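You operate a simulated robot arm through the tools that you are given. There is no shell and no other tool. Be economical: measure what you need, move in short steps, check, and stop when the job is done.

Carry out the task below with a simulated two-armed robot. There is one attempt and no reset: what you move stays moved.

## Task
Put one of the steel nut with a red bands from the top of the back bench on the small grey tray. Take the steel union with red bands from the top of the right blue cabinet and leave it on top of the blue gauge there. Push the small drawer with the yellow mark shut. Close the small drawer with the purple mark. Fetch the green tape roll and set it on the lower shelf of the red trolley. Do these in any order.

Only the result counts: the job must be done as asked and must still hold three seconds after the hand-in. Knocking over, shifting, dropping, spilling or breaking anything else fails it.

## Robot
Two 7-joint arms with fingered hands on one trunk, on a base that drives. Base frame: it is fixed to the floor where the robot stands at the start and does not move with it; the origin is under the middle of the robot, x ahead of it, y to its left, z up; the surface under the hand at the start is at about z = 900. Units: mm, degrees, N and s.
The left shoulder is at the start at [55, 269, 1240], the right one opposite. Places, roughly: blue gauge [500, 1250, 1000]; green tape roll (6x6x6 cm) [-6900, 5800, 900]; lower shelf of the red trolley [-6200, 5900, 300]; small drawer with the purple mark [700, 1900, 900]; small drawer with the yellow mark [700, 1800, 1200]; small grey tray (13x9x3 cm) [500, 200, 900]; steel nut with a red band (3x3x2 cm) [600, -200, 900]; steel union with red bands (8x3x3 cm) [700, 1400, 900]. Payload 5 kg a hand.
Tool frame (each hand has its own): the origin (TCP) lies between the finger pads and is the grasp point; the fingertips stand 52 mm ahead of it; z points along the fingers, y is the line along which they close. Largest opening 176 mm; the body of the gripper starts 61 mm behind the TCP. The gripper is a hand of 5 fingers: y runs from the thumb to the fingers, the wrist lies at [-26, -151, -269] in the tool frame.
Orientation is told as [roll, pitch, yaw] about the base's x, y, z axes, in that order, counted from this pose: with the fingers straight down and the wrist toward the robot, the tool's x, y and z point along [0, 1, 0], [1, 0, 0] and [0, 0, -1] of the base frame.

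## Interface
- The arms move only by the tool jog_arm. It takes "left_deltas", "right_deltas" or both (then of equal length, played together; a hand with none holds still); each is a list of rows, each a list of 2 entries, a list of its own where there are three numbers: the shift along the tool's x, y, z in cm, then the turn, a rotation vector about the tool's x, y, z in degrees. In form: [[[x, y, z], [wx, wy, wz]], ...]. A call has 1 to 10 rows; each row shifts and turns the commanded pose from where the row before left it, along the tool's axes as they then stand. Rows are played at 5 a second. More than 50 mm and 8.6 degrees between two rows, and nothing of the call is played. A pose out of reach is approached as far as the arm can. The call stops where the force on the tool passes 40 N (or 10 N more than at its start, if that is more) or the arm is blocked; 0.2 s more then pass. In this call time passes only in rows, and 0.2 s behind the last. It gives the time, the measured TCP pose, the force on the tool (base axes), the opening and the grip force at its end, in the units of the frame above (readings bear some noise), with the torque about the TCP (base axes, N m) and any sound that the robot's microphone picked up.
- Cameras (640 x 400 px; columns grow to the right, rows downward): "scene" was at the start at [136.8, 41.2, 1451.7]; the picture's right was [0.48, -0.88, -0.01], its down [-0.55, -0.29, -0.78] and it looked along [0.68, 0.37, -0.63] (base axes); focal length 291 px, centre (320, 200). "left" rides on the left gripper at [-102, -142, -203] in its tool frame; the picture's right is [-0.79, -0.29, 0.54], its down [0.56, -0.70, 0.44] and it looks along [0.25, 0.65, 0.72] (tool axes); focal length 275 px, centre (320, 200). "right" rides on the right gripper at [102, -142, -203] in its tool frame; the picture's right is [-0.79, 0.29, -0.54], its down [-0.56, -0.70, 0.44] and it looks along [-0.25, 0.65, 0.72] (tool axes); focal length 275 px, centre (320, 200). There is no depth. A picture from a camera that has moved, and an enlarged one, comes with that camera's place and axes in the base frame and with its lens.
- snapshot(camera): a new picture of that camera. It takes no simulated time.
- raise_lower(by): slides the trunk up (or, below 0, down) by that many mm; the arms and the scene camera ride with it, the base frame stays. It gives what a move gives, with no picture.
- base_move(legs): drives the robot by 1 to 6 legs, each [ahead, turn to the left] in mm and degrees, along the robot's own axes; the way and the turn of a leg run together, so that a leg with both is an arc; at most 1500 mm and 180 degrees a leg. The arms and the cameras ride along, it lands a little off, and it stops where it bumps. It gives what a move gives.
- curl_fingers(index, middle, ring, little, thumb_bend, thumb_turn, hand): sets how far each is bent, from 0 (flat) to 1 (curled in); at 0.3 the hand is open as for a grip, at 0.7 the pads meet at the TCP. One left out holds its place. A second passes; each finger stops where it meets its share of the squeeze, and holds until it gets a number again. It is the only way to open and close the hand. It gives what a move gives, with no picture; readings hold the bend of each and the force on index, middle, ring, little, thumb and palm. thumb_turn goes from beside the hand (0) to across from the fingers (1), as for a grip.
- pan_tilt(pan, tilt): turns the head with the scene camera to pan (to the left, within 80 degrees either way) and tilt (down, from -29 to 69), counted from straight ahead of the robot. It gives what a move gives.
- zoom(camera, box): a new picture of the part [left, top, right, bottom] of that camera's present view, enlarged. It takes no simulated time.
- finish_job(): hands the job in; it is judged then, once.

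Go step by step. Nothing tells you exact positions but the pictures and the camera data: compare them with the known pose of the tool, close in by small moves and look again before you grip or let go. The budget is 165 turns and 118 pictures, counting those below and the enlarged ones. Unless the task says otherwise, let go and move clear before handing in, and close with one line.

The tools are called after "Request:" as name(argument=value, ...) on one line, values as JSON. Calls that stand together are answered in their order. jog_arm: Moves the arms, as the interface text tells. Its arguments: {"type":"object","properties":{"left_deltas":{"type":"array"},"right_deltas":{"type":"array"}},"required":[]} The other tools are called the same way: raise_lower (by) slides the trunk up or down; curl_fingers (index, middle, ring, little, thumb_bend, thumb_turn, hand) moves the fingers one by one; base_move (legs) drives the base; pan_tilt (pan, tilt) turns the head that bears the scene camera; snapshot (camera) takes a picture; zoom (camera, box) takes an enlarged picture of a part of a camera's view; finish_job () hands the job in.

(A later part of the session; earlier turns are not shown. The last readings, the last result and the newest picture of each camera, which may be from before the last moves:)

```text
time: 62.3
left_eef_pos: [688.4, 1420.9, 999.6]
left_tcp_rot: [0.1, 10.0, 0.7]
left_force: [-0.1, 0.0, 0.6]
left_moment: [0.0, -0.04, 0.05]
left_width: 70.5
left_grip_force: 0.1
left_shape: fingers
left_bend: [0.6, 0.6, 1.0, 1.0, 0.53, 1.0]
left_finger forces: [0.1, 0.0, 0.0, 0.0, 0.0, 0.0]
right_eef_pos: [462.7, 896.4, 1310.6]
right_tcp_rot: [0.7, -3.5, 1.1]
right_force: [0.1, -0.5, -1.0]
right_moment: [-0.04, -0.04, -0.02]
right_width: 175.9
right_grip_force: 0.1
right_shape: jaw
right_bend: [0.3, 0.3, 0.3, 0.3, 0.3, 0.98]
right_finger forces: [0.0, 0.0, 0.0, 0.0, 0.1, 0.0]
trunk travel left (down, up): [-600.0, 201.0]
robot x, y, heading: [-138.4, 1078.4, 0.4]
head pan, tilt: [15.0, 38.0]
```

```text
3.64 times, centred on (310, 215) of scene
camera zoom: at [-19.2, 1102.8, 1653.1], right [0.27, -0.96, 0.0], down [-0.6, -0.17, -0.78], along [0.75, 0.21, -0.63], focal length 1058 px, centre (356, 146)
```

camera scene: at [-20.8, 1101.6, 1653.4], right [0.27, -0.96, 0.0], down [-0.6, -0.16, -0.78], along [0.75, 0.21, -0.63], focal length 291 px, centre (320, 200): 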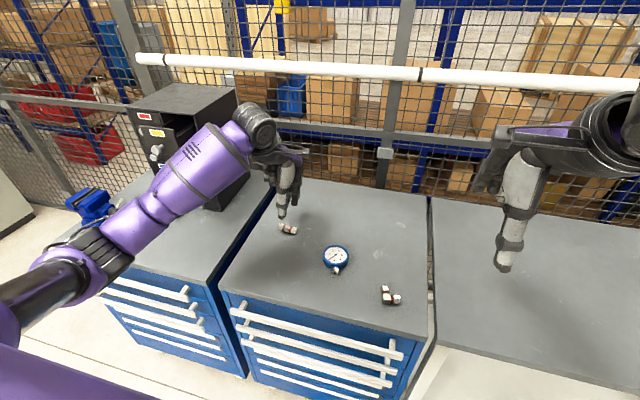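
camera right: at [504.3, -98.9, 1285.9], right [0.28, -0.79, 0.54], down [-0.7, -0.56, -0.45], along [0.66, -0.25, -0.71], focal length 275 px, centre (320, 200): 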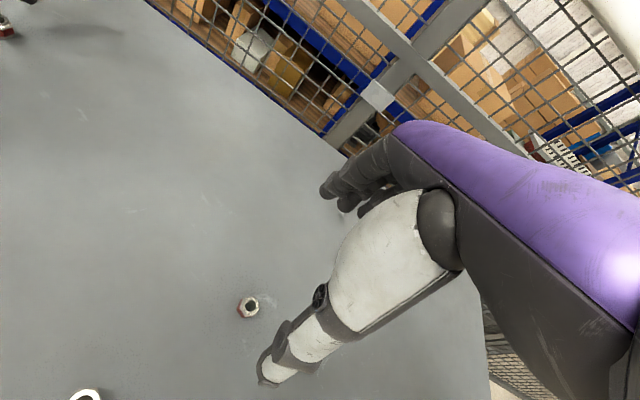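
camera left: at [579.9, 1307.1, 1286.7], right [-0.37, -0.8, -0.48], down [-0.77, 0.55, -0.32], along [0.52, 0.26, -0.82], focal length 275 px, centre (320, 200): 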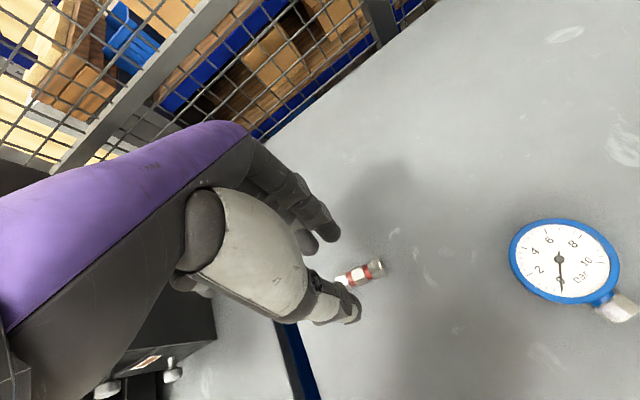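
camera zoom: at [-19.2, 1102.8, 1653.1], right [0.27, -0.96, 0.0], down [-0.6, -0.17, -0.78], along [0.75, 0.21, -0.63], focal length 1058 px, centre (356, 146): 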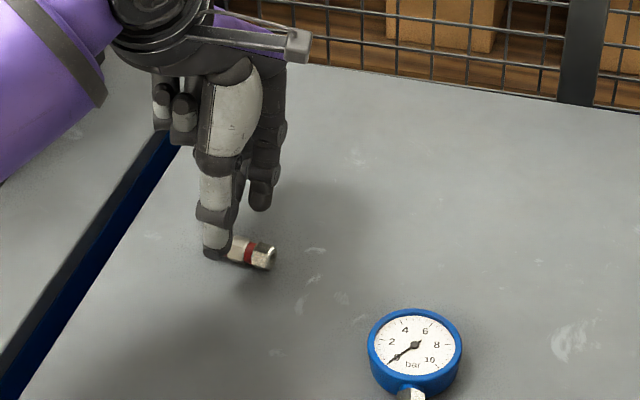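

The union is centred under the grip with a slight yaw; I correct 5° and lower 32 mm.

Request:
jog_arm(left_deltas=[[[0, 0.2, 1.0], [0, 0, 5]], [[0, 0.2, 1.2], [0, 0, 0]], [[0, 0.17, 0.95], [0, 0, 0]], [[0, 0, 0], [0, 0, 0]]])

Request:
zoom(camera="left", box=[240, 180, 440, 320])

```text
time: 63.3
left_eef_pos: [688.4, 1421.2, 966.7]
left_tcp_rot: [-1.0, 10.0, -4.2]
left_force: [0.2, -0.5, -0.2]
left_moment: [0.02, -0.04, 0.03]
left_width: 70.6
left_grip_force: 0.1
left_shape: fingers
left_bend: [0.6, 0.6, 1.0, 1.0, 0.53, 1.0]
left_finger forces: [0.0, 0.1, 0.0, 0.0, 0.0, 0.0]
right_eef_pos: [461.5, 896.3, 1310.8]
right_tcp_rot: [0.7, -3.6, 1.3]
right_force: [-0.7, -0.9, -0.4]
right_moment: [0.01, -0.03, 0.01]
right_width: 175.8
right_grip_force: 0.1
right_shape: jaw
right_bend: [0.3, 0.3, 0.3, 0.3, 0.3, 0.98]
right_finger forces: [0.0, 0.1, 0.0, 0.0, 0.1, 0.1]
trunk travel left (down, up): [-600.0, 201.0]
robot x, y, heading: [-138.9, 1081.2, 0.7]
head pan, tilt: [15.0, 38.0]
```

```text
2.86 times, centred on (340, 250) of left
camera zoom: at [576.0, 1328.7, 1194.1], right [-0.43, -0.77, -0.47], down [-0.73, 0.61, -0.32], along [0.53, 0.2, -0.82], focal length 786 px, centre (263, 57)
```

zoom: 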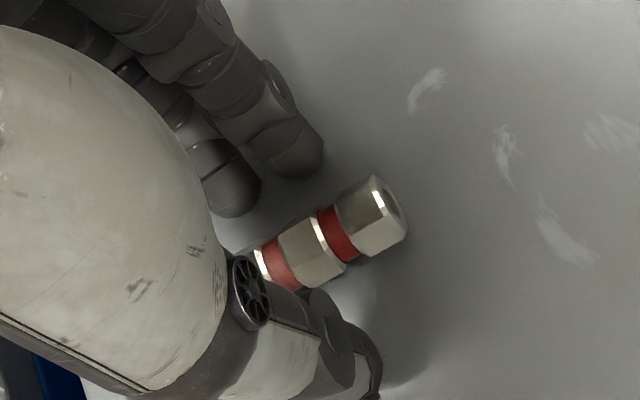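

Union lies between the thumb and both fingers. Closing.

Request:
curl_fingers(hand="left", index=0.75, middle=0.75, thumb_bend=0.75)

Request:
jog_arm(left_deltas=[[[0, -0.35, -2.0], [0, 0, 0]], [[0, -0.7, -4.0], [0, 0, 0]], [[0, -0.52, -3.0], [0, 0, 0]], [[0, 0, 0], [0, 0, 0]]])

Request:
zoom(camera="left", box=[240, 180, 440, 320])

Request:
snapshot(camera="left")

```text
time: 64.3
left_eef_pos: [688.6, 1420.0, 968.9]
left_tcp_rot: [-0.8, 9.8, -4.3]
left_force: [1.0, 2.3, 15.0]
left_moment: [0.04, 0.03, -0.01]
left_width: 12.9
left_grip_force: 18.1
left_shape: fingers
left_bend: [0.74, 0.75, 1.0, 1.0, 0.69, 1.0]
left_finger forces: [17.5, 0.1, 0.1, 0.1, 19.2, 0.1]
right_eef_pos: [459.7, 895.7, 1311.3]
right_tcp_rot: [0.7, -3.5, 1.2]
right_force: [0.5, 0.5, -0.5]
right_moment: [-0.03, -0.03, -0.01]
right_width: 175.6
right_grip_force: 0.1
right_shape: jaw
right_bend: [0.3, 0.3, 0.3, 0.3, 0.3, 0.98]
right_finger forces: [0.0, 0.0, 0.0, 0.0, 0.1, 0.0]
trunk travel left (down, up): [-600.0, 201.0]
robot x, y, heading: [-139.0, 1082.3, 0.5]
head pan, tilt: [15.0, 38.0]
```

```text
time: 65.3
left_eef_pos: [687.7, 1423.4, 1058.6]
left_tcp_rot: [-1.0, 10.0, -4.4]
left_force: [-0.8, 0.7, 0.1]
left_moment: [-0.06, 0.02, -0.03]
left_width: 5.7
left_grip_force: 0.1
left_shape: fingers
left_bend: [0.74, 0.75, 1.0, 1.0, 0.71, 1.0]
left_finger forces: [0.0, 0.0, 0.0, 0.0, 0.0, 0.1]
right_eef_pos: [461.3, 896.9, 1310.8]
right_tcp_rot: [0.8, -3.5, 1.3]
right_force: [-0.3, 0.4, -0.4]
right_moment: [0.01, -0.02, 0.0]
right_width: 175.7
right_grip_force: 0.0
right_shape: jaw
right_bend: [0.3, 0.3, 0.3, 0.3, 0.3, 0.98]
right_finger forces: [0.0, 0.0, 0.1, 0.0, 0.0, 0.1]
trunk travel left (down, up): [-600.0, 201.0]
robot x, y, heading: [-141.2, 1077.6, 0.4]
head pan, tilt: [15.0, 38.0]
```

```text
2.86 times, centred on (340, 250) of left
camera zoom: at [576.1, 1330.7, 1284.6], right [-0.43, -0.77, -0.47], down [-0.73, 0.61, -0.32], along [0.53, 0.2, -0.82], focal length 786 px, centre (263, 57)
```

zoom: 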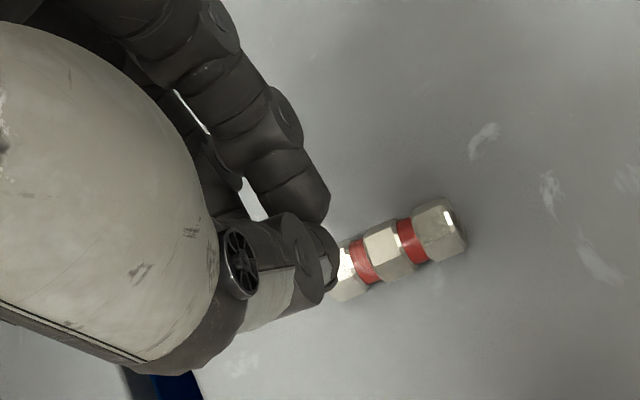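

```text
63 pictures are left
camera left: at [576.1, 1330.7, 1284.6], right [-0.43, -0.77, -0.47], down [-0.73, 0.61, -0.32], along [0.53, 0.2, -0.82], focal length 275 px, centre (320, 200)
```

left: 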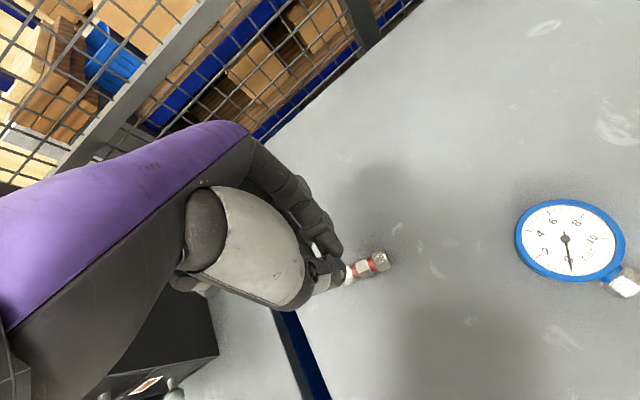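

The grip slid over the top — I was a few mm too high — and the union rolled about 13 mm to x≈688. I'll come again with a narrower opening and lower.

Request:
curl_fingers(hand="left", index=0.63, middle=0.62, thumb_bend=0.56)

Request:
jog_arm(left_deltas=[[[0.1, 1.5, 3.4], [0, 0, 0]], [[0, 1.45, 3.5], [0, 0, 0]], [[0, 0, 0], [0, 0, 0]]])

Request:
zoom(camera="left", box=[240, 180, 440, 320])

Request:
zoom(camera="scene", box=[240, 180, 340, 250])

```text
time: 66.3
left_eef_pos: [688.9, 1423.9, 1057.5]
left_tcp_rot: [-0.9, 9.8, -4.3]
left_force: [0.2, 0.2, 0.1]
left_moment: [-0.02, 0.01, 0.0]
left_width: 57.3
left_grip_force: 0.0
left_shape: fingers
left_bend: [0.63, 0.62, 1.0, 1.0, 0.56, 1.0]
left_finger forces: [0.1, 0.1, 0.0, 0.0, 0.1, 0.0]
right_eef_pos: [462.2, 895.7, 1310.0]
right_tcp_rot: [0.7, -3.5, 1.3]
right_force: [0.2, 0.1, -0.3]
right_moment: [-0.01, 0.0, -0.01]
right_width: 175.8
right_grip_force: 0.1
right_shape: jaw
right_bend: [0.3, 0.3, 0.3, 0.3, 0.3, 0.98]
right_finger forces: [0.0, 0.0, 0.0, 0.1, 0.0, 0.0]
trunk travel left (down, up): [-600.0, 201.0]
robot x, y, heading: [-138.7, 1073.5, 0.6]
head pan, tilt: [15.0, 38.0]
```

```text
time: 67.1
left_eef_pos: [705.0, 1419.9, 984.4]
left_tcp_rot: [-0.9, 10.0, -4.4]
left_force: [0.2, -0.1, -0.4]
left_moment: [-0.01, -0.02, 0.0]
left_width: 57.6
left_grip_force: 0.0
left_shape: fingers
left_bend: [0.63, 0.62, 1.0, 1.0, 0.56, 1.0]
left_finger forces: [0.0, 0.1, 0.1, 0.1, 0.1, 0.0]
right_eef_pos: [461.9, 894.6, 1310.6]
right_tcp_rot: [0.7, -3.4, 1.3]
right_force: [-0.3, -0.3, 0.5]
right_moment: [0.01, -0.08, -0.04]
right_width: 175.7
right_grip_force: 0.1
right_shape: jaw
right_bend: [0.3, 0.3, 0.3, 0.3, 0.3, 0.98]
right_finger forces: [0.0, 0.1, 0.0, 0.0, 0.0, 0.0]
trunk travel left (down, up): [-600.0, 201.0]
robot x, y, heading: [-141.3, 1075.7, 1.0]
head pan, tilt: [15.0, 38.0]
```

```text
2.86 times, centred on (340, 250) of left
camera zoom: at [592.5, 1329.0, 1211.1], right [-0.43, -0.77, -0.47], down [-0.73, 0.61, -0.32], along [0.54, 0.2, -0.82], focal length 786 px, centre (263, 57)
```

zoom: 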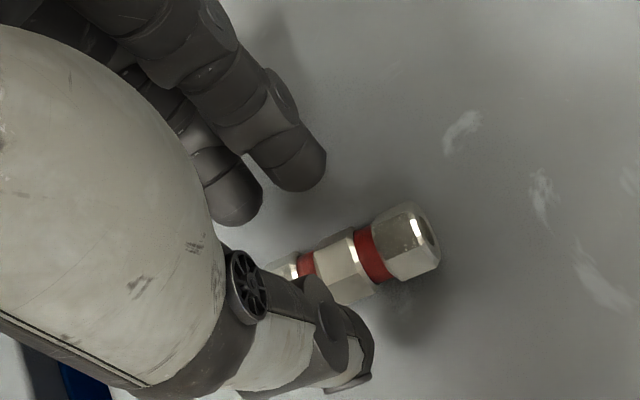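

```text
5.71 times, centred on (290, 215) of scene
camera zoom: at [-19.5, 1102.7, 1653.2], right [0.27, -0.96, 0.0], down [-0.6, -0.17, -0.78], along [0.75, 0.21, -0.63], focal length 1663 px, centre (491, 114)
```

zoom: 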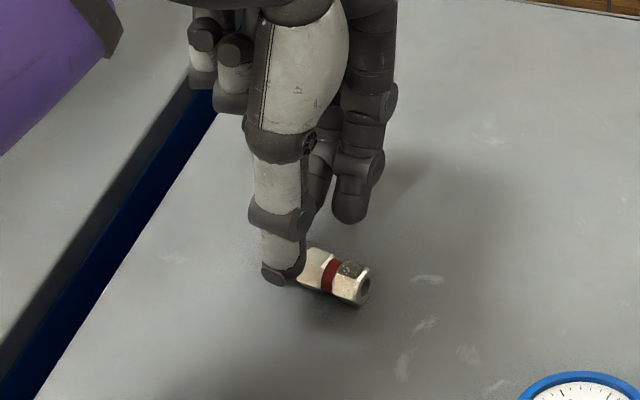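

Well centred. Lowering 24 mm to light bench contact.

Request:
jog_arm(left_deltas=[[[0, 0.26, 1.5], [0, 0, 0]], [[0, 0.1, 0.55], [0, 0, 0]], [[0, 0.05, 0.3], [0, 0, 0]], [[0, 0, 0], [0, 0, 0]]])

Request:
zoom(camera="left", box=[240, 180, 440, 320])

```text
time: 68.1
left_eef_pos: [705.2, 1419.5, 961.4]
left_tcp_rot: [-0.9, 9.7, -4.3]
left_force: [1.3, -0.6, 6.8]
left_moment: [-0.1, -0.22, 0.0]
left_width: 57.1
left_grip_force: 3.5
left_shape: fingers
left_bend: [0.63, 0.62, 1.0, 1.0, 0.56, 1.0]
left_finger forces: [3.9, 2.9, 0.0, 0.1, 0.0, 0.0]
right_eef_pos: [462.3, 895.1, 1311.2]
right_tcp_rot: [0.8, -3.5, 1.2]
right_force: [-0.1, -0.7, 0.4]
right_moment: [0.04, 0.02, -0.01]
right_width: 175.9
right_grip_force: 0.0
right_shape: jaw
right_bend: [0.3, 0.3, 0.3, 0.3, 0.3, 0.98]
right_finger forces: [0.0, 0.1, 0.0, 0.1, 0.0, 0.0]
trunk travel left (down, up): [-600.0, 201.0]
robot x, y, heading: [-139.7, 1078.1, 0.3]
head pan, tilt: [15.0, 38.0]
```

```text
2.86 times, centred on (340, 250) of left
camera zoom: at [593.1, 1328.0, 1188.5], right [-0.43, -0.77, -0.47], down [-0.73, 0.61, -0.33], along [0.54, 0.2, -0.82], focal length 786 px, centre (263, 57)
```

zoom: 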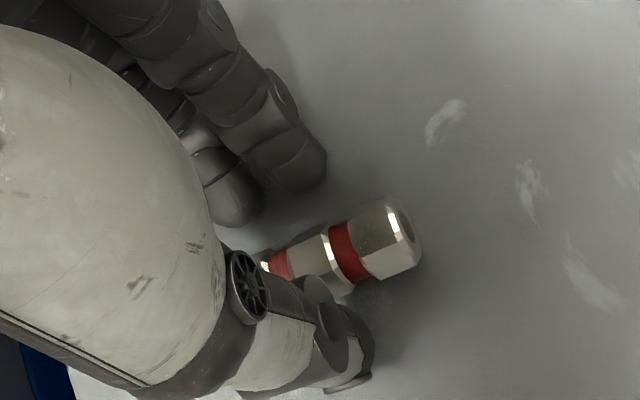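

Even light contact. I close in two stages, pressing a touch lower between them so the tips stay under the union's mid-height.

Request:
curl_fingers(hand="left", index=0.67, middle=0.66, thumb_bend=0.61)

Request:
jog_arm(left_deltas=[[[0, 0.05, 0.25], [0, 0, 0]], [[0, 0, 0], [0, 0, 0]]])

Request:
curl_fingers(hand="left", index=0.75, middle=0.75, thumb_bend=0.75)

Request:
zoom(camera="left", box=[240, 180, 440, 320])

```text
time: 69.1
left_eef_pos: [705.3, 1420.5, 961.5]
left_tcp_rot: [-0.8, 9.9, -4.4]
left_force: [0.1, -0.3, -0.3]
left_moment: [0.03, 0.01, -0.02]
left_width: 38.7
left_grip_force: 0.0
left_shape: fingers
left_bend: [0.67, 0.66, 1.0, 1.0, 0.61, 1.0]
left_finger forces: [0.0, 0.1, 0.1, 0.1, 0.1, 0.1]
right_eef_pos: [460.7, 895.8, 1310.9]
right_tcp_rot: [0.7, -3.5, 1.3]
right_force: [-0.1, 0.5, 0.5]
right_moment: [-0.02, 0.01, -0.03]
right_width: 175.9
right_grip_force: 0.0
right_shape: jaw
right_bend: [0.3, 0.3, 0.3, 0.3, 0.3, 0.98]
right_finger forces: [0.1, 0.1, 0.0, 0.0, 0.1, 0.0]
trunk travel left (down, up): [-600.0, 201.0]
robot x, y, heading: [-141.0, 1078.3, 0.6]
head pan, tilt: [15.0, 38.0]
```

```text
time: 69.7
left_eef_pos: [704.7, 1420.5, 958.3]
left_tcp_rot: [-0.9, 9.9, -4.3]
left_force: [-0.8, 0.5, 3.2]
left_moment: [0.01, 0.01, 0.0]
left_width: 38.9
left_grip_force: 1.8
left_shape: fingers
left_bend: [0.67, 0.66, 1.0, 1.0, 0.61, 1.0]
left_finger forces: [0.9, 0.7, 0.0, 0.0, 1.1, 0.0]
right_eef_pos: [460.6, 896.3, 1311.0]
right_tcp_rot: [0.6, -3.5, 1.4]
right_force: [0.7, -0.1, -0.4]
right_moment: [0.02, -0.01, 0.0]
right_width: 176.0
right_grip_force: 0.1
right_shape: jaw
right_bend: [0.3, 0.3, 0.3, 0.3, 0.3, 0.98]
right_finger forces: [0.1, 0.0, 0.0, 0.1, 0.1, 0.0]
trunk travel left (down, up): [-600.0, 201.0]
robot x, y, heading: [-138.9, 1081.8, 0.7]
head pan, tilt: [15.0, 38.0]
```

```text
time: 70.7
left_eef_pos: [705.8, 1420.2, 958.2]
left_tcp_rot: [-0.9, 9.9, -4.3]
left_force: [-1.1, -0.3, 1.0]
left_moment: [-0.1, 0.07, -0.03]
left_width: 27.1
left_grip_force: 23.5
left_shape: fingers
left_bend: [0.72, 0.72, 1.0, 1.0, 0.65, 1.0]
left_finger forces: [11.8, 11.3, 0.1, 0.0, 24.2, 0.1]
right_eef_pos: [460.9, 895.3, 1310.3]
right_tcp_rot: [0.7, -3.5, 1.3]
right_force: [-0.1, 0.0, 0.4]
right_moment: [-0.01, 0.03, -0.03]
right_width: 175.7
right_grip_force: 0.0
right_shape: jaw
right_bend: [0.3, 0.3, 0.3, 0.3, 0.3, 0.98]
right_finger forces: [0.0, 0.0, 0.0, 0.0, 0.0, 0.1]
trunk travel left (down, up): [-600.0, 201.0]
robot x, y, heading: [-141.4, 1077.5, 0.6]
head pan, tilt: [15.0, 38.0]
```

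```text
2.86 times, centred on (340, 250) of left
camera zoom: at [592.9, 1328.4, 1185.2], right [-0.43, -0.77, -0.47], down [-0.73, 0.61, -0.32], along [0.53, 0.2, -0.82], focal length 786 px, centre (263, 57)
```

zoom: 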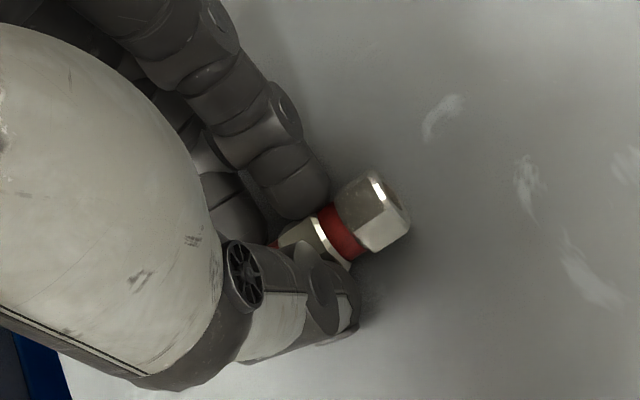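

Solid balanced grip (11.8 + 11.3 vs 24.2 N, 27 mm). I lift 100 mm.

Request:
jog_arm(left_deltas=[[[0, -0.35, -2.0], [0, 0, 0]], [[0, -0.7, -4.0], [0, 0, 0]], [[0, -0.7, -4.0], [0, 0, 0]], [[0, 0, 0], [0, 0, 0]]])

Request:
snapshot(camera="left")

Request:
zoom(camera="scene", box=[240, 180, 400, 290])

```text
time: 71.7
left_eef_pos: [706.4, 1422.4, 1060.8]
left_tcp_rot: [-0.9, 9.9, -4.3]
left_force: [0.1, -0.2, -0.9]
left_moment: [-0.08, 0.01, -0.02]
left_width: 27.1
left_grip_force: 23.1
left_shape: fingers
left_bend: [0.72, 0.72, 1.0, 1.0, 0.65, 1.0]
left_finger forces: [11.0, 11.8, 0.1, 0.0, 22.9, 0.1]
right_eef_pos: [462.2, 895.2, 1309.0]
right_tcp_rot: [0.6, -3.4, 1.3]
right_force: [-0.6, 0.8, -0.4]
right_moment: [-0.03, 0.09, 0.02]
right_width: 176.2
right_grip_force: 0.1
right_shape: jaw
right_bend: [0.3, 0.3, 0.3, 0.3, 0.3, 0.98]
right_finger forces: [0.0, 0.1, 0.0, 0.1, 0.0, 0.1]
trunk travel left (down, up): [-600.0, 201.0]
robot x, y, heading: [-144.2, 1082.4, 0.9]
head pan, tilt: [15.0, 38.0]
```

```text
58 pictures are left
camera left: at [594.0, 1330.7, 1286.7], right [-0.43, -0.77, -0.47], down [-0.73, 0.61, -0.32], along [0.53, 0.2, -0.82], focal length 275 px, centre (320, 200)
```

left: 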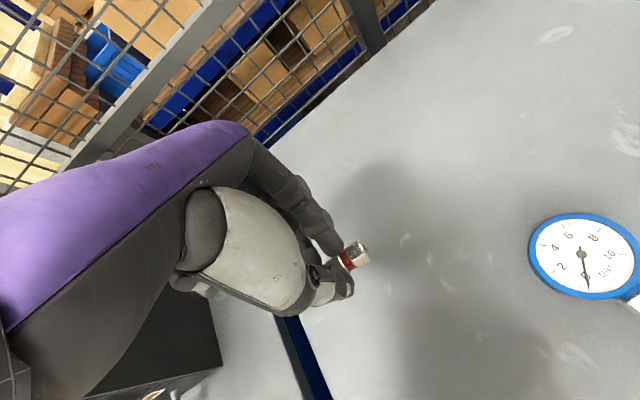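

```text
3.64 times, centred on (320, 235) of scene
camera zoom: at [-18.2, 1103.2, 1652.9], right [0.27, -0.96, 0.0], down [-0.6, -0.17, -0.78], along [0.75, 0.21, -0.63], focal length 1058 px, centre (320, 73)
```

zoom: 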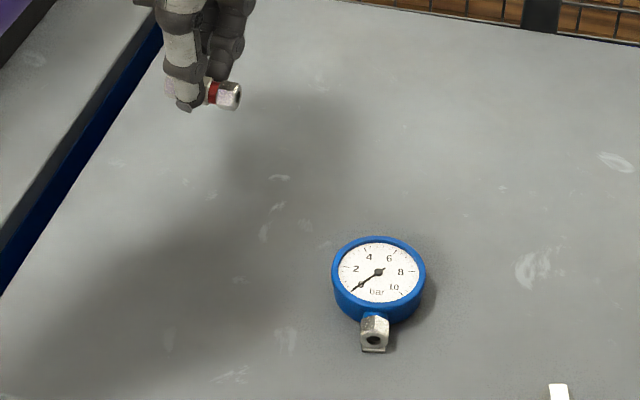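

Held well. The gauge dial is at about [588, 1219], top near z=928. I carry the union over it at height.

Request:
jog_arm(left_deltas=[[[-4.18, -1.58, 0.68], [0, 0, 0]], [[-4.18, -1.58, 0.68], [0, 0, 0]], [[-4.18, -1.58, 0.68], [0, 0, 0]], [[-4.18, -1.58, 0.68], [0, 0, 0]], [[-4.18, -1.58, 0.68], [0, 0, 0]], [[0, 0, 0], [0, 0, 0]]])

Request:
snapshot(camera="left")

Request:
zoom(camera="scene", box=[260, 200, 400, 290])

```text
time: 73.1
left_eef_pos: [608.3, 1222.1, 1043.4]
left_tcp_rot: [-1.1, 9.9, -4.2]
left_force: [0.3, 2.2, -1.4]
left_moment: [-0.26, 0.08, -0.01]
left_width: 26.9
left_grip_force: 23.1
left_shape: fingers
left_bend: [0.72, 0.72, 1.0, 1.0, 0.65, 1.0]
left_finger forces: [11.1, 12.0, 0.0, 0.0, 22.7, 0.0]
right_eef_pos: [462.2, 897.8, 1309.7]
right_tcp_rot: [0.5, -3.5, 1.3]
right_force: [0.0, 1.6, -0.4]
right_moment: [-0.18, 0.06, -0.04]
right_width: 175.7
right_grip_force: 0.1
right_shape: jaw
right_bend: [0.3, 0.3, 0.3, 0.3, 0.3, 0.98]
right_finger forces: [0.0, 0.2, 0.1, 0.1, 0.0, 0.0]
trunk travel left (down, up): [-600.0, 201.0]
robot x, y, heading: [-138.5, 1076.0, 0.7]
head pan, tilt: [15.0, 38.0]
```

```text
56 pictures are left
camera left: at [495.6, 1130.1, 1269.7], right [-0.43, -0.77, -0.47], down [-0.73, 0.6, -0.32], along [0.53, 0.2, -0.82], focal length 275 px, centre (320, 200)
```

left: 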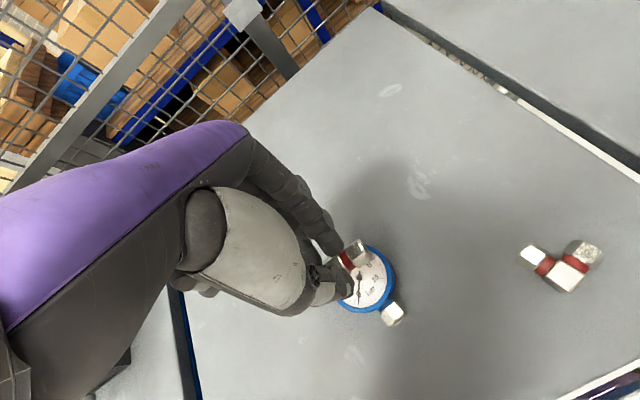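

```text
4.44 times, centred on (330, 245) of scene
camera zoom: at [-18.4, 1104.7, 1653.0], right [0.27, -0.96, 0.0], down [-0.6, -0.17, -0.78], along [0.75, 0.21, -0.63], focal length 1293 px, centre (276, 0)
```

zoom: 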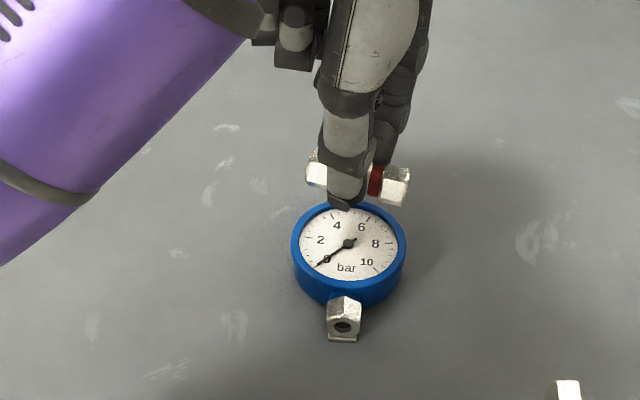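

The union is centred over the dial. I lower 45 mm and check the remaining gap.

Request:
jog_arm(left_deltas=[[[0, 0.43, 2.5], [0, 0, 0]], [[0, 0.34, 1.95], [0, 0, 0]], [[0, 0, 0], [0, 0, 0]]])

Request:
zoom(camera="left", box=[260, 190, 460, 330])

Request:
zoom(camera="scene", box=[285, 220, 385, 290])

```text
time: 73.9
left_eef_pos: [607.2, 1219.1, 999.0]
left_tcp_rot: [-1.0, 9.9, -4.2]
left_force: [0.5, 0.1, -1.3]
left_moment: [-0.05, -0.02, -0.02]
left_width: 27.0
left_grip_force: 23.1
left_shape: fingers
left_bend: [0.72, 0.72, 1.0, 1.0, 0.65, 1.0]
left_finger forces: [11.2, 12.0, 0.0, 0.0, 22.8, 0.1]
right_eef_pos: [462.6, 895.2, 1311.0]
right_tcp_rot: [0.6, -3.5, 1.3]
right_force: [0.6, -0.4, -0.9]
right_moment: [-0.03, -0.02, -0.01]
right_width: 175.7
right_grip_force: 0.0
right_shape: jaw
right_bend: [0.3, 0.3, 0.3, 0.3, 0.3, 0.98]
right_finger forces: [0.1, 0.1, 0.0, 0.0, 0.0, 0.0]
trunk travel left (down, up): [-600.0, 201.0]
robot x, y, heading: [-142.3, 1084.2, 0.6]
head pan, tilt: [15.0, 38.0]
```

```text
2.86 times, centred on (360, 260) of left
camera zoom: at [494.8, 1127.1, 1225.2], right [-0.43, -0.77, -0.47], down [-0.73, 0.61, -0.32], along [0.53, 0.2, -0.82], focal length 786 px, centre (206, 29)
```

zoom: 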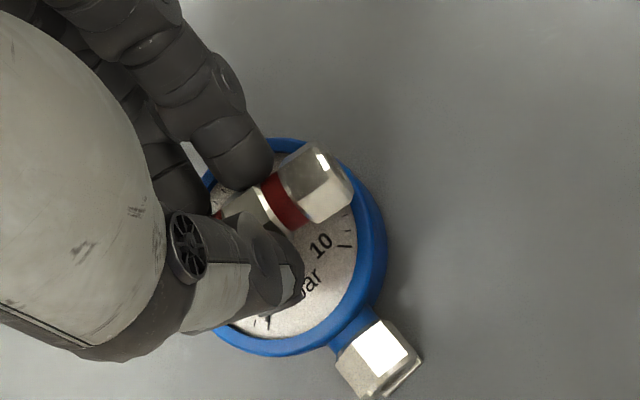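

```text
5.71 times, centred on (335, 255) of scene
camera zoom: at [-19.1, 1103.0, 1653.1], right [0.27, -0.96, 0.0], down [-0.6, -0.17, -0.78], along [0.75, 0.21, -0.63], focal length 1663 px, centre (234, -114)
```

zoom: 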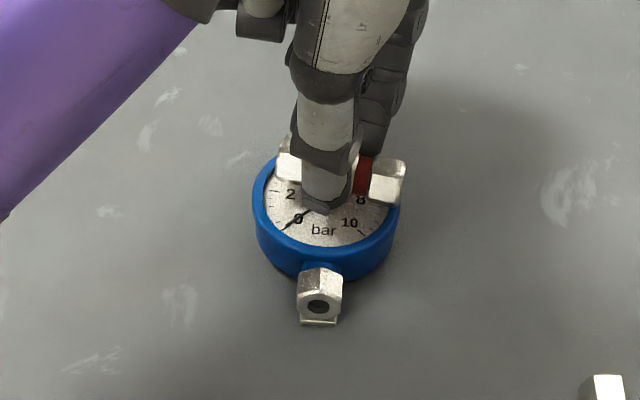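

Union is about 6 mm too far to the right; I shift it and lower 8 mm.

Request:
jog_arm(left_deltas=[[[0.6, 0, 0], [0, 0, 0]], [[0, 0.14, 0.79], [0, 0, 0]], [[0, 0, 0], [0, 0, 0]]])

Request:
zoom(camera="scene", box=[285, 220, 385, 290])

```text
time: 74.7
left_eef_pos: [608.0, 1223.8, 990.3]
left_tcp_rot: [-0.9, 9.8, -4.3]
left_force: [0.3, 0.4, 1.1]
left_moment: [-0.06, 0.04, -0.01]
left_width: 26.9
left_grip_force: 23.8
left_shape: fingers
left_bend: [0.72, 0.72, 1.0, 1.0, 0.65, 1.0]
left_finger forces: [12.7, 11.4, 0.0, 0.0, 24.1, 0.1]
right_eef_pos: [461.2, 896.4, 1310.8]
right_tcp_rot: [0.7, -3.5, 1.3]
right_force: [-0.7, 0.4, 0.4]
right_moment: [0.01, 0.0, 0.0]
right_width: 175.9
right_grip_force: 0.2
right_shape: jaw
right_bend: [0.3, 0.3, 0.3, 0.3, 0.3, 0.98]
right_finger forces: [0.0, 0.0, 0.0, 0.1, 0.0, 0.0]
trunk travel left (down, up): [-600.0, 201.0]
robot x, y, heading: [-141.8, 1081.5, 0.9]
head pan, tilt: [15.0, 38.0]
```

```text
5.71 times, centred on (335, 255) of scene
camera zoom: at [-19.1, 1102.7, 1653.1], right [0.27, -0.96, 0.0], down [-0.6, -0.17, -0.78], along [0.75, 0.21, -0.63], focal length 1663 px, centre (234, -114)
```

zoom: 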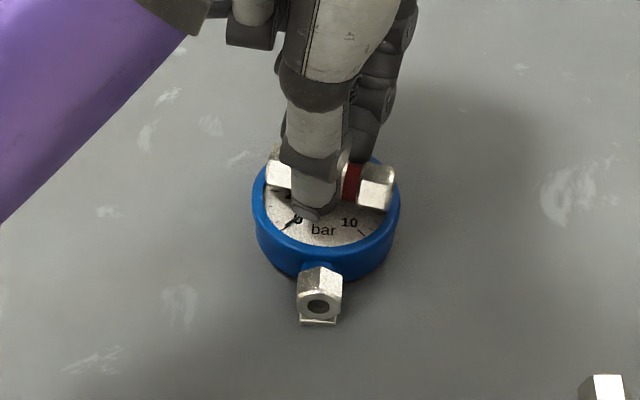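

Nearly touching. One more 2 mm step.

Request:
jog_arm(left_deltas=[[[0, 0.03, 0.17], [0, 0, 0]], [[0, 0, 0], [0, 0, 0]]])

Request:
zoom(camera="left", box=[260, 190, 460, 330])

```text
time: 75.3
left_eef_pos: [608.4, 1224.0, 990.7]
left_tcp_rot: [-1.0, 9.9, -4.3]
left_force: [0.8, 2.6, 10.8]
left_moment: [0.05, 0.22, -0.04]
left_width: 27.0
left_grip_force: 27.1
left_shape: fingers
left_bend: [0.73, 0.72, 1.0, 1.0, 0.65, 1.0]
left_finger forces: [12.8, 12.0, 0.0, 0.0, 29.0, 0.0]
right_eef_pos: [461.4, 895.0, 1310.8]
right_tcp_rot: [0.8, -3.5, 1.1]
right_force: [-0.6, 0.2, -0.2]
right_moment: [0.03, -0.03, 0.01]
right_width: 175.6
right_grip_force: 0.1
right_shape: jaw
right_bend: [0.3, 0.3, 0.3, 0.3, 0.3, 0.98]
right_finger forces: [0.0, 0.1, 0.0, 0.1, 0.0, 0.0]
trunk travel left (down, up): [-600.0, 201.0]
robot x, y, heading: [-140.6, 1079.3, 0.5]
head pan, tilt: [15.0, 38.0]
```

```text
2.86 times, centred on (360, 260) of left
camera zoom: at [495.0, 1132.3, 1216.5], right [-0.43, -0.77, -0.47], down [-0.73, 0.61, -0.33], along [0.54, 0.2, -0.82], focal length 786 px, centre (206, 29)
```

zoom: 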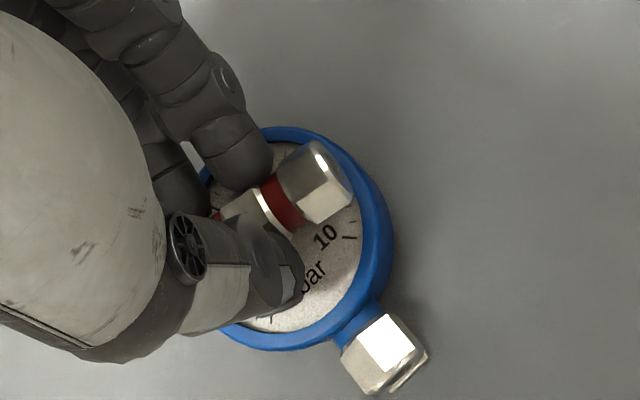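

Contact made (≈11 N). I back off about 1.5 mm and open just a little.

Request:
jog_arm(left_deltas=[[[0, -0.03, -0.17], [0, 0, 0]], [[0, 0, 0], [0, 0, 0]]])

Request:
curl_fingers(hand="left", index=0.7, middle=0.7, thumb_bend=0.63)

Request:
zoom(camera="left", box=[260, 190, 460, 330])

```text
time: 75.9
left_eef_pos: [606.3, 1223.9, 990.0]
left_tcp_rot: [-0.8, 9.9, -4.3]
left_force: [0.3, 0.1, 4.4]
left_moment: [-0.09, 0.05, -0.05]
left_width: 26.8
left_grip_force: 24.9
left_shape: fingers
left_bend: [0.73, 0.72, 1.0, 1.0, 0.65, 1.0]
left_finger forces: [12.4, 11.9, 0.0, 0.0, 25.2, 0.0]
right_eef_pos: [460.8, 896.5, 1310.6]
right_tcp_rot: [0.7, -3.5, 1.3]
right_force: [-0.1, 0.2, 0.3]
right_moment: [-0.02, 0.02, 0.0]
right_width: 175.9
right_grip_force: 0.1
right_shape: jaw
right_bend: [0.3, 0.3, 0.3, 0.3, 0.3, 0.98]
right_finger forces: [0.0, 0.1, 0.0, 0.0, 0.0, 0.1]
trunk travel left (down, up): [-600.0, 201.0]
robot x, y, heading: [-137.2, 1079.0, 0.8]
head pan, tilt: [15.0, 38.0]
```

```text
time: 76.9
left_eef_pos: [607.6, 1223.7, 991.3]
left_tcp_rot: [-0.9, 9.9, -4.3]
left_force: [5.8, -1.1, 17.0]
left_moment: [-0.15, -0.18, 0.06]
left_width: 29.2
left_grip_force: 8.8
left_shape: fingers
left_bend: [0.7, 0.7, 1.0, 1.0, 0.62, 1.0]
left_finger forces: [12.4, 2.6, 0.0, 0.0, 2.5, 0.1]
right_eef_pos: [460.6, 895.7, 1310.9]
right_tcp_rot: [0.8, -3.5, 1.2]
right_force: [-0.3, -0.6, 0.3]
right_moment: [0.02, 0.02, 0.03]
right_width: 175.7
right_grip_force: 0.0
right_shape: jaw
right_bend: [0.3, 0.3, 0.3, 0.3, 0.3, 0.98]
right_finger forces: [0.0, 0.0, 0.0, 0.0, 0.0, 0.0]
trunk travel left (down, up): [-600.0, 201.0]
robot x, y, heading: [-141.1, 1079.3, 0.5]
head pan, tilt: [15.0, 38.0]
```

```text
2.86 times, centred on (360, 260) of left
camera zoom: at [494.9, 1132.2, 1218.0], right [-0.43, -0.77, -0.47], down [-0.73, 0.61, -0.33], along [0.54, 0.2, -0.82], focal length 786 px, centre (206, 29)
```

zoom: 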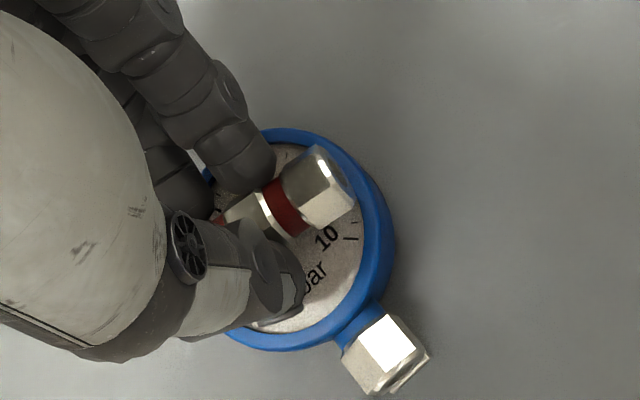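

The tips now press the dial as they extend. I rise 3 mm and open a little more.

Request:
jog_arm(left_deltas=[[[0, -0.05, -0.3], [0, 0, 0]], [[0, 0, 0], [0, 0, 0]]])

Request:
curl_fingers(hand="left", index=0.68, middle=0.68, thumb_bend=0.61)

Request:
zoom(camera="left", box=[260, 190, 460, 330])

```text
time: 77.5
left_eef_pos: [606.9, 1224.7, 993.6]
left_tcp_rot: [-0.9, 9.9, -4.3]
left_force: [1.3, -1.6, 5.4]
left_moment: [-0.1, -0.04, 0.0]
left_width: 29.6
left_grip_force: 3.9
left_shape: fingers
left_bend: [0.7, 0.7, 1.0, 1.0, 0.62, 1.0]
left_finger forces: [4.1, 1.3, 0.0, 0.2, 1.6, 0.0]
right_eef_pos: [462.4, 895.5, 1310.3]
right_tcp_rot: [0.6, -3.5, 1.3]
right_force: [-0.6, -0.4, 1.0]
right_moment: [-0.02, -0.03, -0.02]
right_width: 175.6
right_grip_force: 0.2
right_shape: jaw
right_bend: [0.3, 0.3, 0.3, 0.3, 0.3, 0.98]
right_finger forces: [0.1, 0.0, 0.0, 0.0, 0.0, 0.0]
trunk travel left (down, up): [-600.0, 201.0]
robot x, y, heading: [-144.5, 1078.3, 0.7]
head pan, tilt: [15.0, 38.0]
```

```text
time: 78.5
left_eef_pos: [608.1, 1224.0, 992.7]
left_tcp_rot: [-1.0, 9.9, -4.3]
left_force: [0.2, 0.2, 0.0]
left_moment: [0.02, -0.04, -0.01]
left_width: 35.8
left_grip_force: 0.0
left_shape: fingers
left_bend: [0.68, 0.68, 1.0, 1.0, 0.61, 1.0]
left_finger forces: [0.0, 0.0, 0.1, 0.0, 0.1, 0.1]
right_eef_pos: [462.0, 896.8, 1310.7]
right_tcp_rot: [0.7, -3.5, 1.4]
right_force: [-0.2, 0.3, 0.7]
right_moment: [0.0, 0.0, 0.02]
right_width: 175.5
right_grip_force: 0.0
right_shape: jaw
right_bend: [0.3, 0.3, 0.3, 0.3, 0.3, 0.98]
right_finger forces: [0.0, 0.0, 0.0, 0.0, 0.0, 0.0]
trunk travel left (down, up): [-600.0, 201.0]
robot x, y, heading: [-142.9, 1078.1, 0.7]
head pan, tilt: [15.0, 38.0]
```

```text
2.86 times, centred on (360, 260) of left
camera zoom: at [495.3, 1132.5, 1219.9], right [-0.43, -0.77, -0.47], down [-0.73, 0.61, -0.32], along [0.53, 0.2, -0.82], focal length 786 px, centre (206, 29)
```

zoom: 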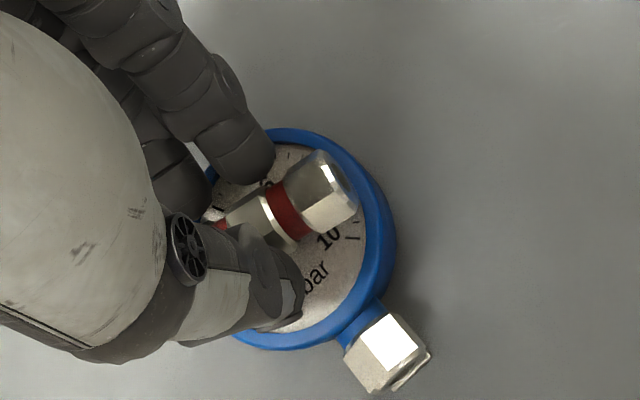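

All contact forces are zero and the union rests on the dial. I rise 6 mm, open wider, then lift straight away.

Request:
jog_arm(left_deltas=[[[0, -0.1, -0.6], [0, 0, 0]], [[0, 0, 0], [0, 0, 0]]])

Request:
curl_fingers(hand="left", index=0.63, middle=0.63, thumb_bend=0.55)

Request:
jog_arm(left_deltas=[[[0, -0.26, -1.5], [0, 0, 0]], [[0, -0.7, -4], [0, 0, 0]], [[0, -0.7, -4], [0, 0, 0]], [[0, -0.7, -4], [0, 0, 0]]])

Request:
zoom(camera="scene", box=[285, 220, 385, 290])

```text
time: 79.1
left_eef_pos: [609.0, 1225.4, 999.9]
left_tcp_rot: [-0.8, 9.8, -4.3]
left_force: [0.1, 0.7, 0.4]
left_moment: [0.0, 0.03, -0.03]
left_width: 35.6
left_grip_force: 0.1
left_shape: fingers
left_bend: [0.68, 0.68, 1.0, 1.0, 0.61, 1.0]
left_finger forces: [0.0, 0.1, 0.1, 0.0, 0.1, 0.0]
right_eef_pos: [462.8, 896.0, 1310.7]
right_tcp_rot: [0.8, -3.5, 1.3]
right_force: [0.1, 0.2, 0.7]
right_moment: [0.02, 0.03, 0.02]
right_width: 175.7
right_grip_force: 0.0
right_shape: jaw
right_bend: [0.3, 0.3, 0.3, 0.3, 0.3, 0.98]
right_finger forces: [0.0, 0.0, 0.1, 0.1, 0.0, 0.0]
trunk travel left (down, up): [-600.0, 201.0]
robot x, y, heading: [-141.8, 1076.6, 0.6]
head pan, tilt: [15.0, 38.0]
```

```text
time: 80.1
left_eef_pos: [607.6, 1224.5, 999.4]
left_tcp_rot: [-0.9, 9.9, -4.2]
left_force: [-0.4, 0.2, 0.5]
left_moment: [0.01, 0.0, -0.02]
left_width: 59.6
left_grip_force: 0.2
left_shape: fingers
left_bend: [0.63, 0.63, 1.0, 1.0, 0.55, 1.0]
left_finger forces: [0.0, 0.0, 0.1, 0.0, 0.0, 0.0]
right_eef_pos: [461.5, 895.8, 1311.7]
right_tcp_rot: [0.7, -3.5, 1.3]
right_force: [-0.3, -0.3, -0.6]
right_moment: [0.0, 0.02, -0.02]
right_width: 175.8
right_grip_force: 0.1
right_shape: jaw
right_bend: [0.3, 0.3, 0.3, 0.3, 0.3, 0.98]
right_finger forces: [0.0, 0.1, 0.0, 0.0, 0.1, 0.1]
trunk travel left (down, up): [-600.0, 201.0]
robot x, y, heading: [-141.9, 1080.9, 0.6]
head pan, tilt: [15.0, 38.0]
```

```text
time: 81.1
left_eef_pos: [607.1, 1226.5, 1134.2]
left_tcp_rot: [-0.8, 10.0, -4.3]
left_force: [-1.2, -0.5, -1.3]
left_moment: [0.01, -0.11, 0.03]
left_width: 59.2
left_grip_force: 0.1
left_shape: fingers
left_bend: [0.63, 0.63, 1.0, 1.0, 0.55, 1.0]
left_finger forces: [0.0, 0.0, 0.0, 0.0, 0.0, 0.1]
right_eef_pos: [460.2, 896.1, 1309.5]
right_tcp_rot: [0.8, -3.5, 1.2]
right_force: [-0.6, 0.0, -0.1]
right_moment: [0.03, -0.09, 0.02]
right_width: 175.8
right_grip_force: 0.1
right_shape: jaw
right_bend: [0.3, 0.3, 0.3, 0.3, 0.3, 0.98]
right_finger forces: [0.0, 0.0, 0.0, 0.0, 0.1, 0.0]
trunk travel left (down, up): [-600.0, 201.0]
robot x, y, heading: [-140.1, 1077.3, 0.8]
head pan, tilt: [15.0, 38.0]
```

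```text
5.71 times, centred on (335, 255) of scene
camera zoom: at [-19.7, 1101.8, 1653.2], right [0.27, -0.96, 0.0], down [-0.6, -0.16, -0.78], along [0.75, 0.21, -0.63], focal length 1663 px, centre (234, -114)
```

zoom: 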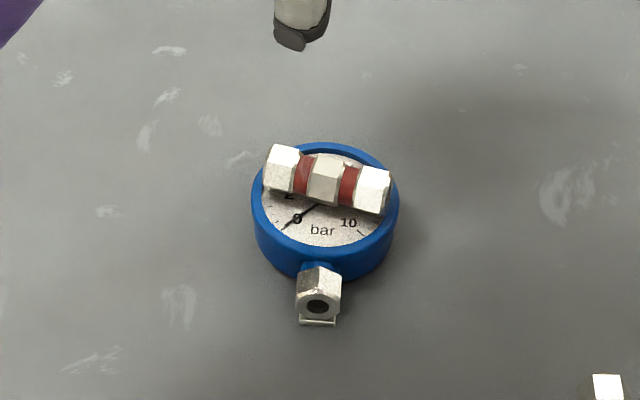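

The union rests squarely on the gauge. Next the two small drawers on the black box to the left; I look that way.

Request:
jog_arm(left_deltas=[[[0, -0.7, -4], [-5, 0, 0]], [[0, -0.7, -4], [-5, 0, 0]], [[0, 0, 0], [0, 0, -4.3]]])

Request:
base_move(legs=[[-300, 0], [0, 90], [450, 0], [0, -90]])

Request:
pan_tilt(pan=8, tilt=28)

Request:
snapshot(camera="scene")

```text
time: 81.9
left_eef_pos: [604.8, 1228.0, 1216.1]
left_tcp_rot: [-1.1, 0.0, 0.2]
left_force: [0.7, 0.4, -1.3]
left_moment: [0.02, -0.01, -0.02]
left_width: 59.5
left_grip_force: 0.0
left_shape: fingers
left_bend: [0.63, 0.63, 1.0, 1.0, 0.55, 1.0]
left_finger forces: [0.0, 0.1, 0.0, 0.0, 0.0, 0.1]
right_eef_pos: [463.4, 896.4, 1310.0]
right_tcp_rot: [0.6, -3.4, 1.4]
right_force: [0.2, 1.1, -0.1]
right_moment: [-0.05, 0.04, -0.02]
right_width: 176.1
right_grip_force: 0.1
right_shape: jaw
right_bend: [0.3, 0.3, 0.3, 0.3, 0.3, 0.98]
right_finger forces: [0.1, 0.0, 0.0, 0.0, 0.0, 0.1]
trunk travel left (down, up): [-600.0, 201.0]
robot x, y, heading: [-140.4, 1077.8, 0.8]
head pan, tilt: [15.0, 38.0]
```

```text
time: 90.8
left_eef_pos: [-589.7, 1803.5, 1244.4]
left_tcp_rot: [-1.5, -3.0, 90.1]
left_force: [5.6, -3.7, 6.0]
left_moment: [0.24, 0.55, 0.11]
left_width: 59.5
left_grip_force: 0.1
left_shape: fingers
left_bend: [0.63, 0.63, 1.0, 1.0, 0.55, 1.0]
left_finger forces: [0.0, 0.1, 0.1, 0.1, 0.0, 0.0]
right_eef_pos: [-258.1, 1655.7, 1328.7]
right_tcp_rot: [0.8, -5.3, 91.7]
right_force: [-7.7, -5.3, 2.3]
right_moment: [0.47, -0.8, -0.13]
right_width: 175.9
right_grip_force: 0.1
right_shape: jaw
right_bend: [0.3, 0.3, 0.3, 0.3, 0.3, 0.97]
right_finger forces: [0.0, 0.1, 0.0, 0.1, 0.0, 0.1]
trunk travel left (down, up): [-600.0, 201.0]
robot x, y, heading: [-402.9, 1090.4, 92.5]
head pan, tilt: [15.0, 38.0]
stopped in leg 3: the robot was blocked; the commanded pose is now the measured one
```

```text
time: 91.5
left_eef_pos: [-587.0, 1806.8, 1237.4]
left_tcp_rot: [-1.2, -2.3, 89.8]
left_force: [1.1, 1.3, -1.4]
left_moment: [-0.17, 0.27, 0.03]
left_width: 60.0
left_grip_force: 0.0
left_shape: fingers
left_bend: [0.63, 0.63, 1.0, 1.0, 0.55, 1.0]
left_finger forces: [0.1, 0.0, 0.0, 0.1, 0.1, 0.0]
right_eef_pos: [-255.7, 1659.5, 1323.8]
right_tcp_rot: [0.7, -4.7, 91.5]
right_force: [2.6, 2.0, -1.0]
right_moment: [-0.24, 0.24, 0.08]
right_width: 175.8
right_grip_force: 0.1
right_shape: jaw
right_bend: [0.3, 0.3, 0.3, 0.3, 0.3, 0.98]
right_finger forces: [0.0, 0.1, 0.0, 0.0, 0.0, 0.0]
trunk travel left (down, up): [-600.0, 201.0]
robot x, y, heading: [-402.9, 1086.9, 92.5]
head pan, tilt: [8.0, 28.0]
```

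```text
47 pictures are left
camera scene: at [-416.7, 1217.8, 1668.4], right [0.98, 0.18, 0.0], down [0.08, -0.48, -0.88], along [-0.16, 0.86, -0.48], focal length 291 px, centre (320, 200)
```

scene: 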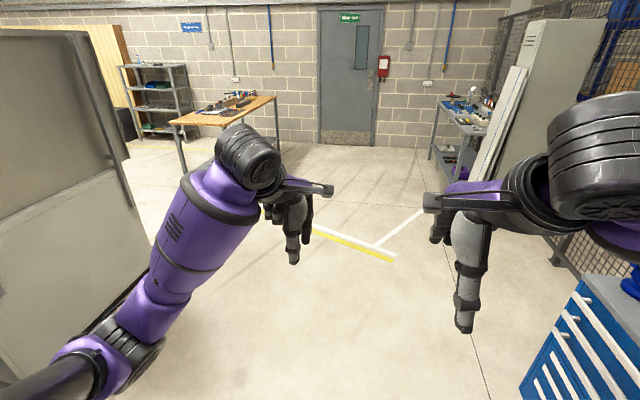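

The base reports being blocked on starting to drive along y. I look down at the floor around before trying again.

Request:
pan_tilt(pan=0, tilt=69)

Request:
snapshot(camera="scene")

Request:
pan_tilt(pan=75, tilt=45)

Request:
snapshot(camera="scene")

```text
time: 92.6
left_eef_pos: [-587.5, 1805.7, 1237.2]
left_tcp_rot: [-1.3, -2.2, 89.9]
left_force: [0.6, 0.2, -0.5]
left_moment: [-0.09, 0.02, -0.01]
left_width: 59.9
left_grip_force: 0.1
left_shape: fingers
left_bend: [0.63, 0.63, 1.0, 1.0, 0.55, 1.0]
left_finger forces: [0.0, 0.1, 0.0, 0.0, 0.0, 0.0]
right_eef_pos: [-257.0, 1660.0, 1324.5]
right_tcp_rot: [0.7, -4.9, 91.5]
right_force: [0.3, 1.0, -0.6]
right_moment: [-0.11, 0.07, 0.01]
right_width: 176.0
right_grip_force: 0.1
right_shape: jaw
right_bend: [0.3, 0.3, 0.3, 0.3, 0.3, 0.97]
right_finger forces: [0.0, 0.0, 0.1, 0.1, 0.0, 0.0]
trunk travel left (down, up): [-600.0, 201.0]
robot x, y, heading: [-403.6, 1089.0, 92.1]
head pan, tilt: [0.0, 68.8]
```

```text
46 pictures are left
camera scene: at [-404.3, 1183.0, 1614.2], right [1.0, 0.04, 0.0], down [0.04, -0.94, -0.35], along [-0.01, 0.35, -0.94], focal length 291 px, centre (320, 200)
```

scene: 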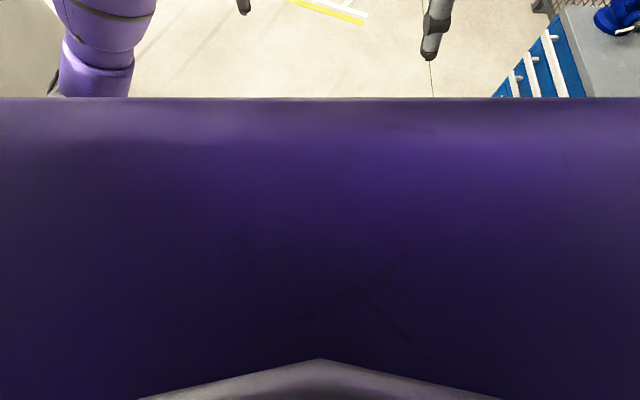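

```text
time: 94.1
left_eef_pos: [-587.4, 1805.3, 1238.6]
left_tcp_rot: [-1.3, -2.4, 89.8]
left_force: [-0.6, -0.6, 0.0]
left_moment: [-0.06, -0.02, -0.03]
left_width: 59.8
left_grip_force: 0.1
left_shape: fingers
left_bend: [0.63, 0.63, 1.0, 1.0, 0.55, 1.0]
left_finger forces: [0.0, 0.0, 0.0, 0.1, 0.1, 0.0]
right_eef_pos: [-255.9, 1659.3, 1324.5]
right_tcp_rot: [0.6, -4.8, 91.6]
right_force: [0.0, -0.9, 0.1]
right_moment: [-0.02, 0.0, -0.01]
right_width: 176.1
right_grip_force: 0.1
right_shape: jaw
right_bend: [0.3, 0.3, 0.3, 0.3, 0.3, 0.97]
right_finger forces: [0.1, 0.1, 0.0, 0.0, 0.0, 0.1]
trunk travel left (down, up): [-600.0, 201.0]
robot x, y, heading: [-404.8, 1090.2, 92.5]
head pan, tilt: [75.0, 45.0]
```

```text
45 pictures are left
camera scene: at [-482.0, 1144.0, 1643.7], right [0.22, 0.98, -0.01], down [0.69, -0.16, -0.7], along [-0.69, 0.14, -0.71], focal length 291 px, centre (320, 200)
```

scene: 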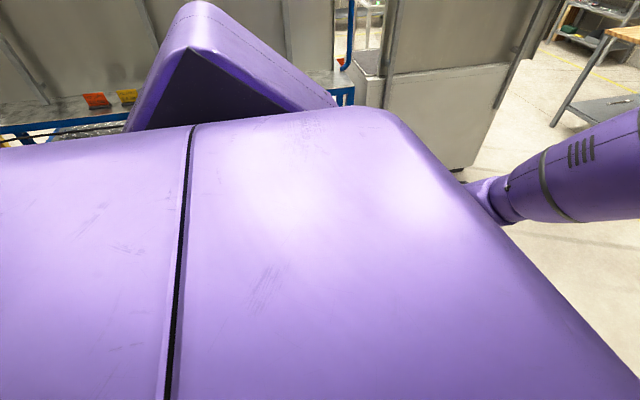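

Nothing is near the robot; the block looks spurious. I try a short straight leg.

Request:
base_move(legs=[[100, -2]])

```text
time: 95.4
left_eef_pos: [-568.8, 1910.3, 1234.0]
left_tcp_rot: [-0.7, -1.4, 88.3]
left_force: [0.5, 1.6, -0.1]
left_moment: [-0.15, -0.06, -0.09]
left_width: 59.7
left_grip_force: 0.0
left_shape: fingers
left_bend: [0.63, 0.63, 1.0, 1.0, 0.55, 1.0]
left_finger forces: [0.0, 0.0, 0.0, 0.0, 0.0, 0.0]
right_eef_pos: [-233.3, 1754.3, 1323.0]
right_tcp_rot: [-0.1, -4.5, 88.9]
right_force: [0.9, 2.0, -0.7]
right_moment: [-0.2, -0.01, 0.03]
right_width: 176.0
right_grip_force: 0.1
right_shape: jaw
right_bend: [0.3, 0.3, 0.3, 0.3, 0.3, 0.98]
right_finger forces: [0.0, 0.1, 0.0, 0.0, 0.0, 0.0]
trunk travel left (down, up): [-600.0, 201.0]
robot x, y, heading: [-406.3, 1189.5, 90.3]
head pan, tilt: [75.0, 45.0]
```

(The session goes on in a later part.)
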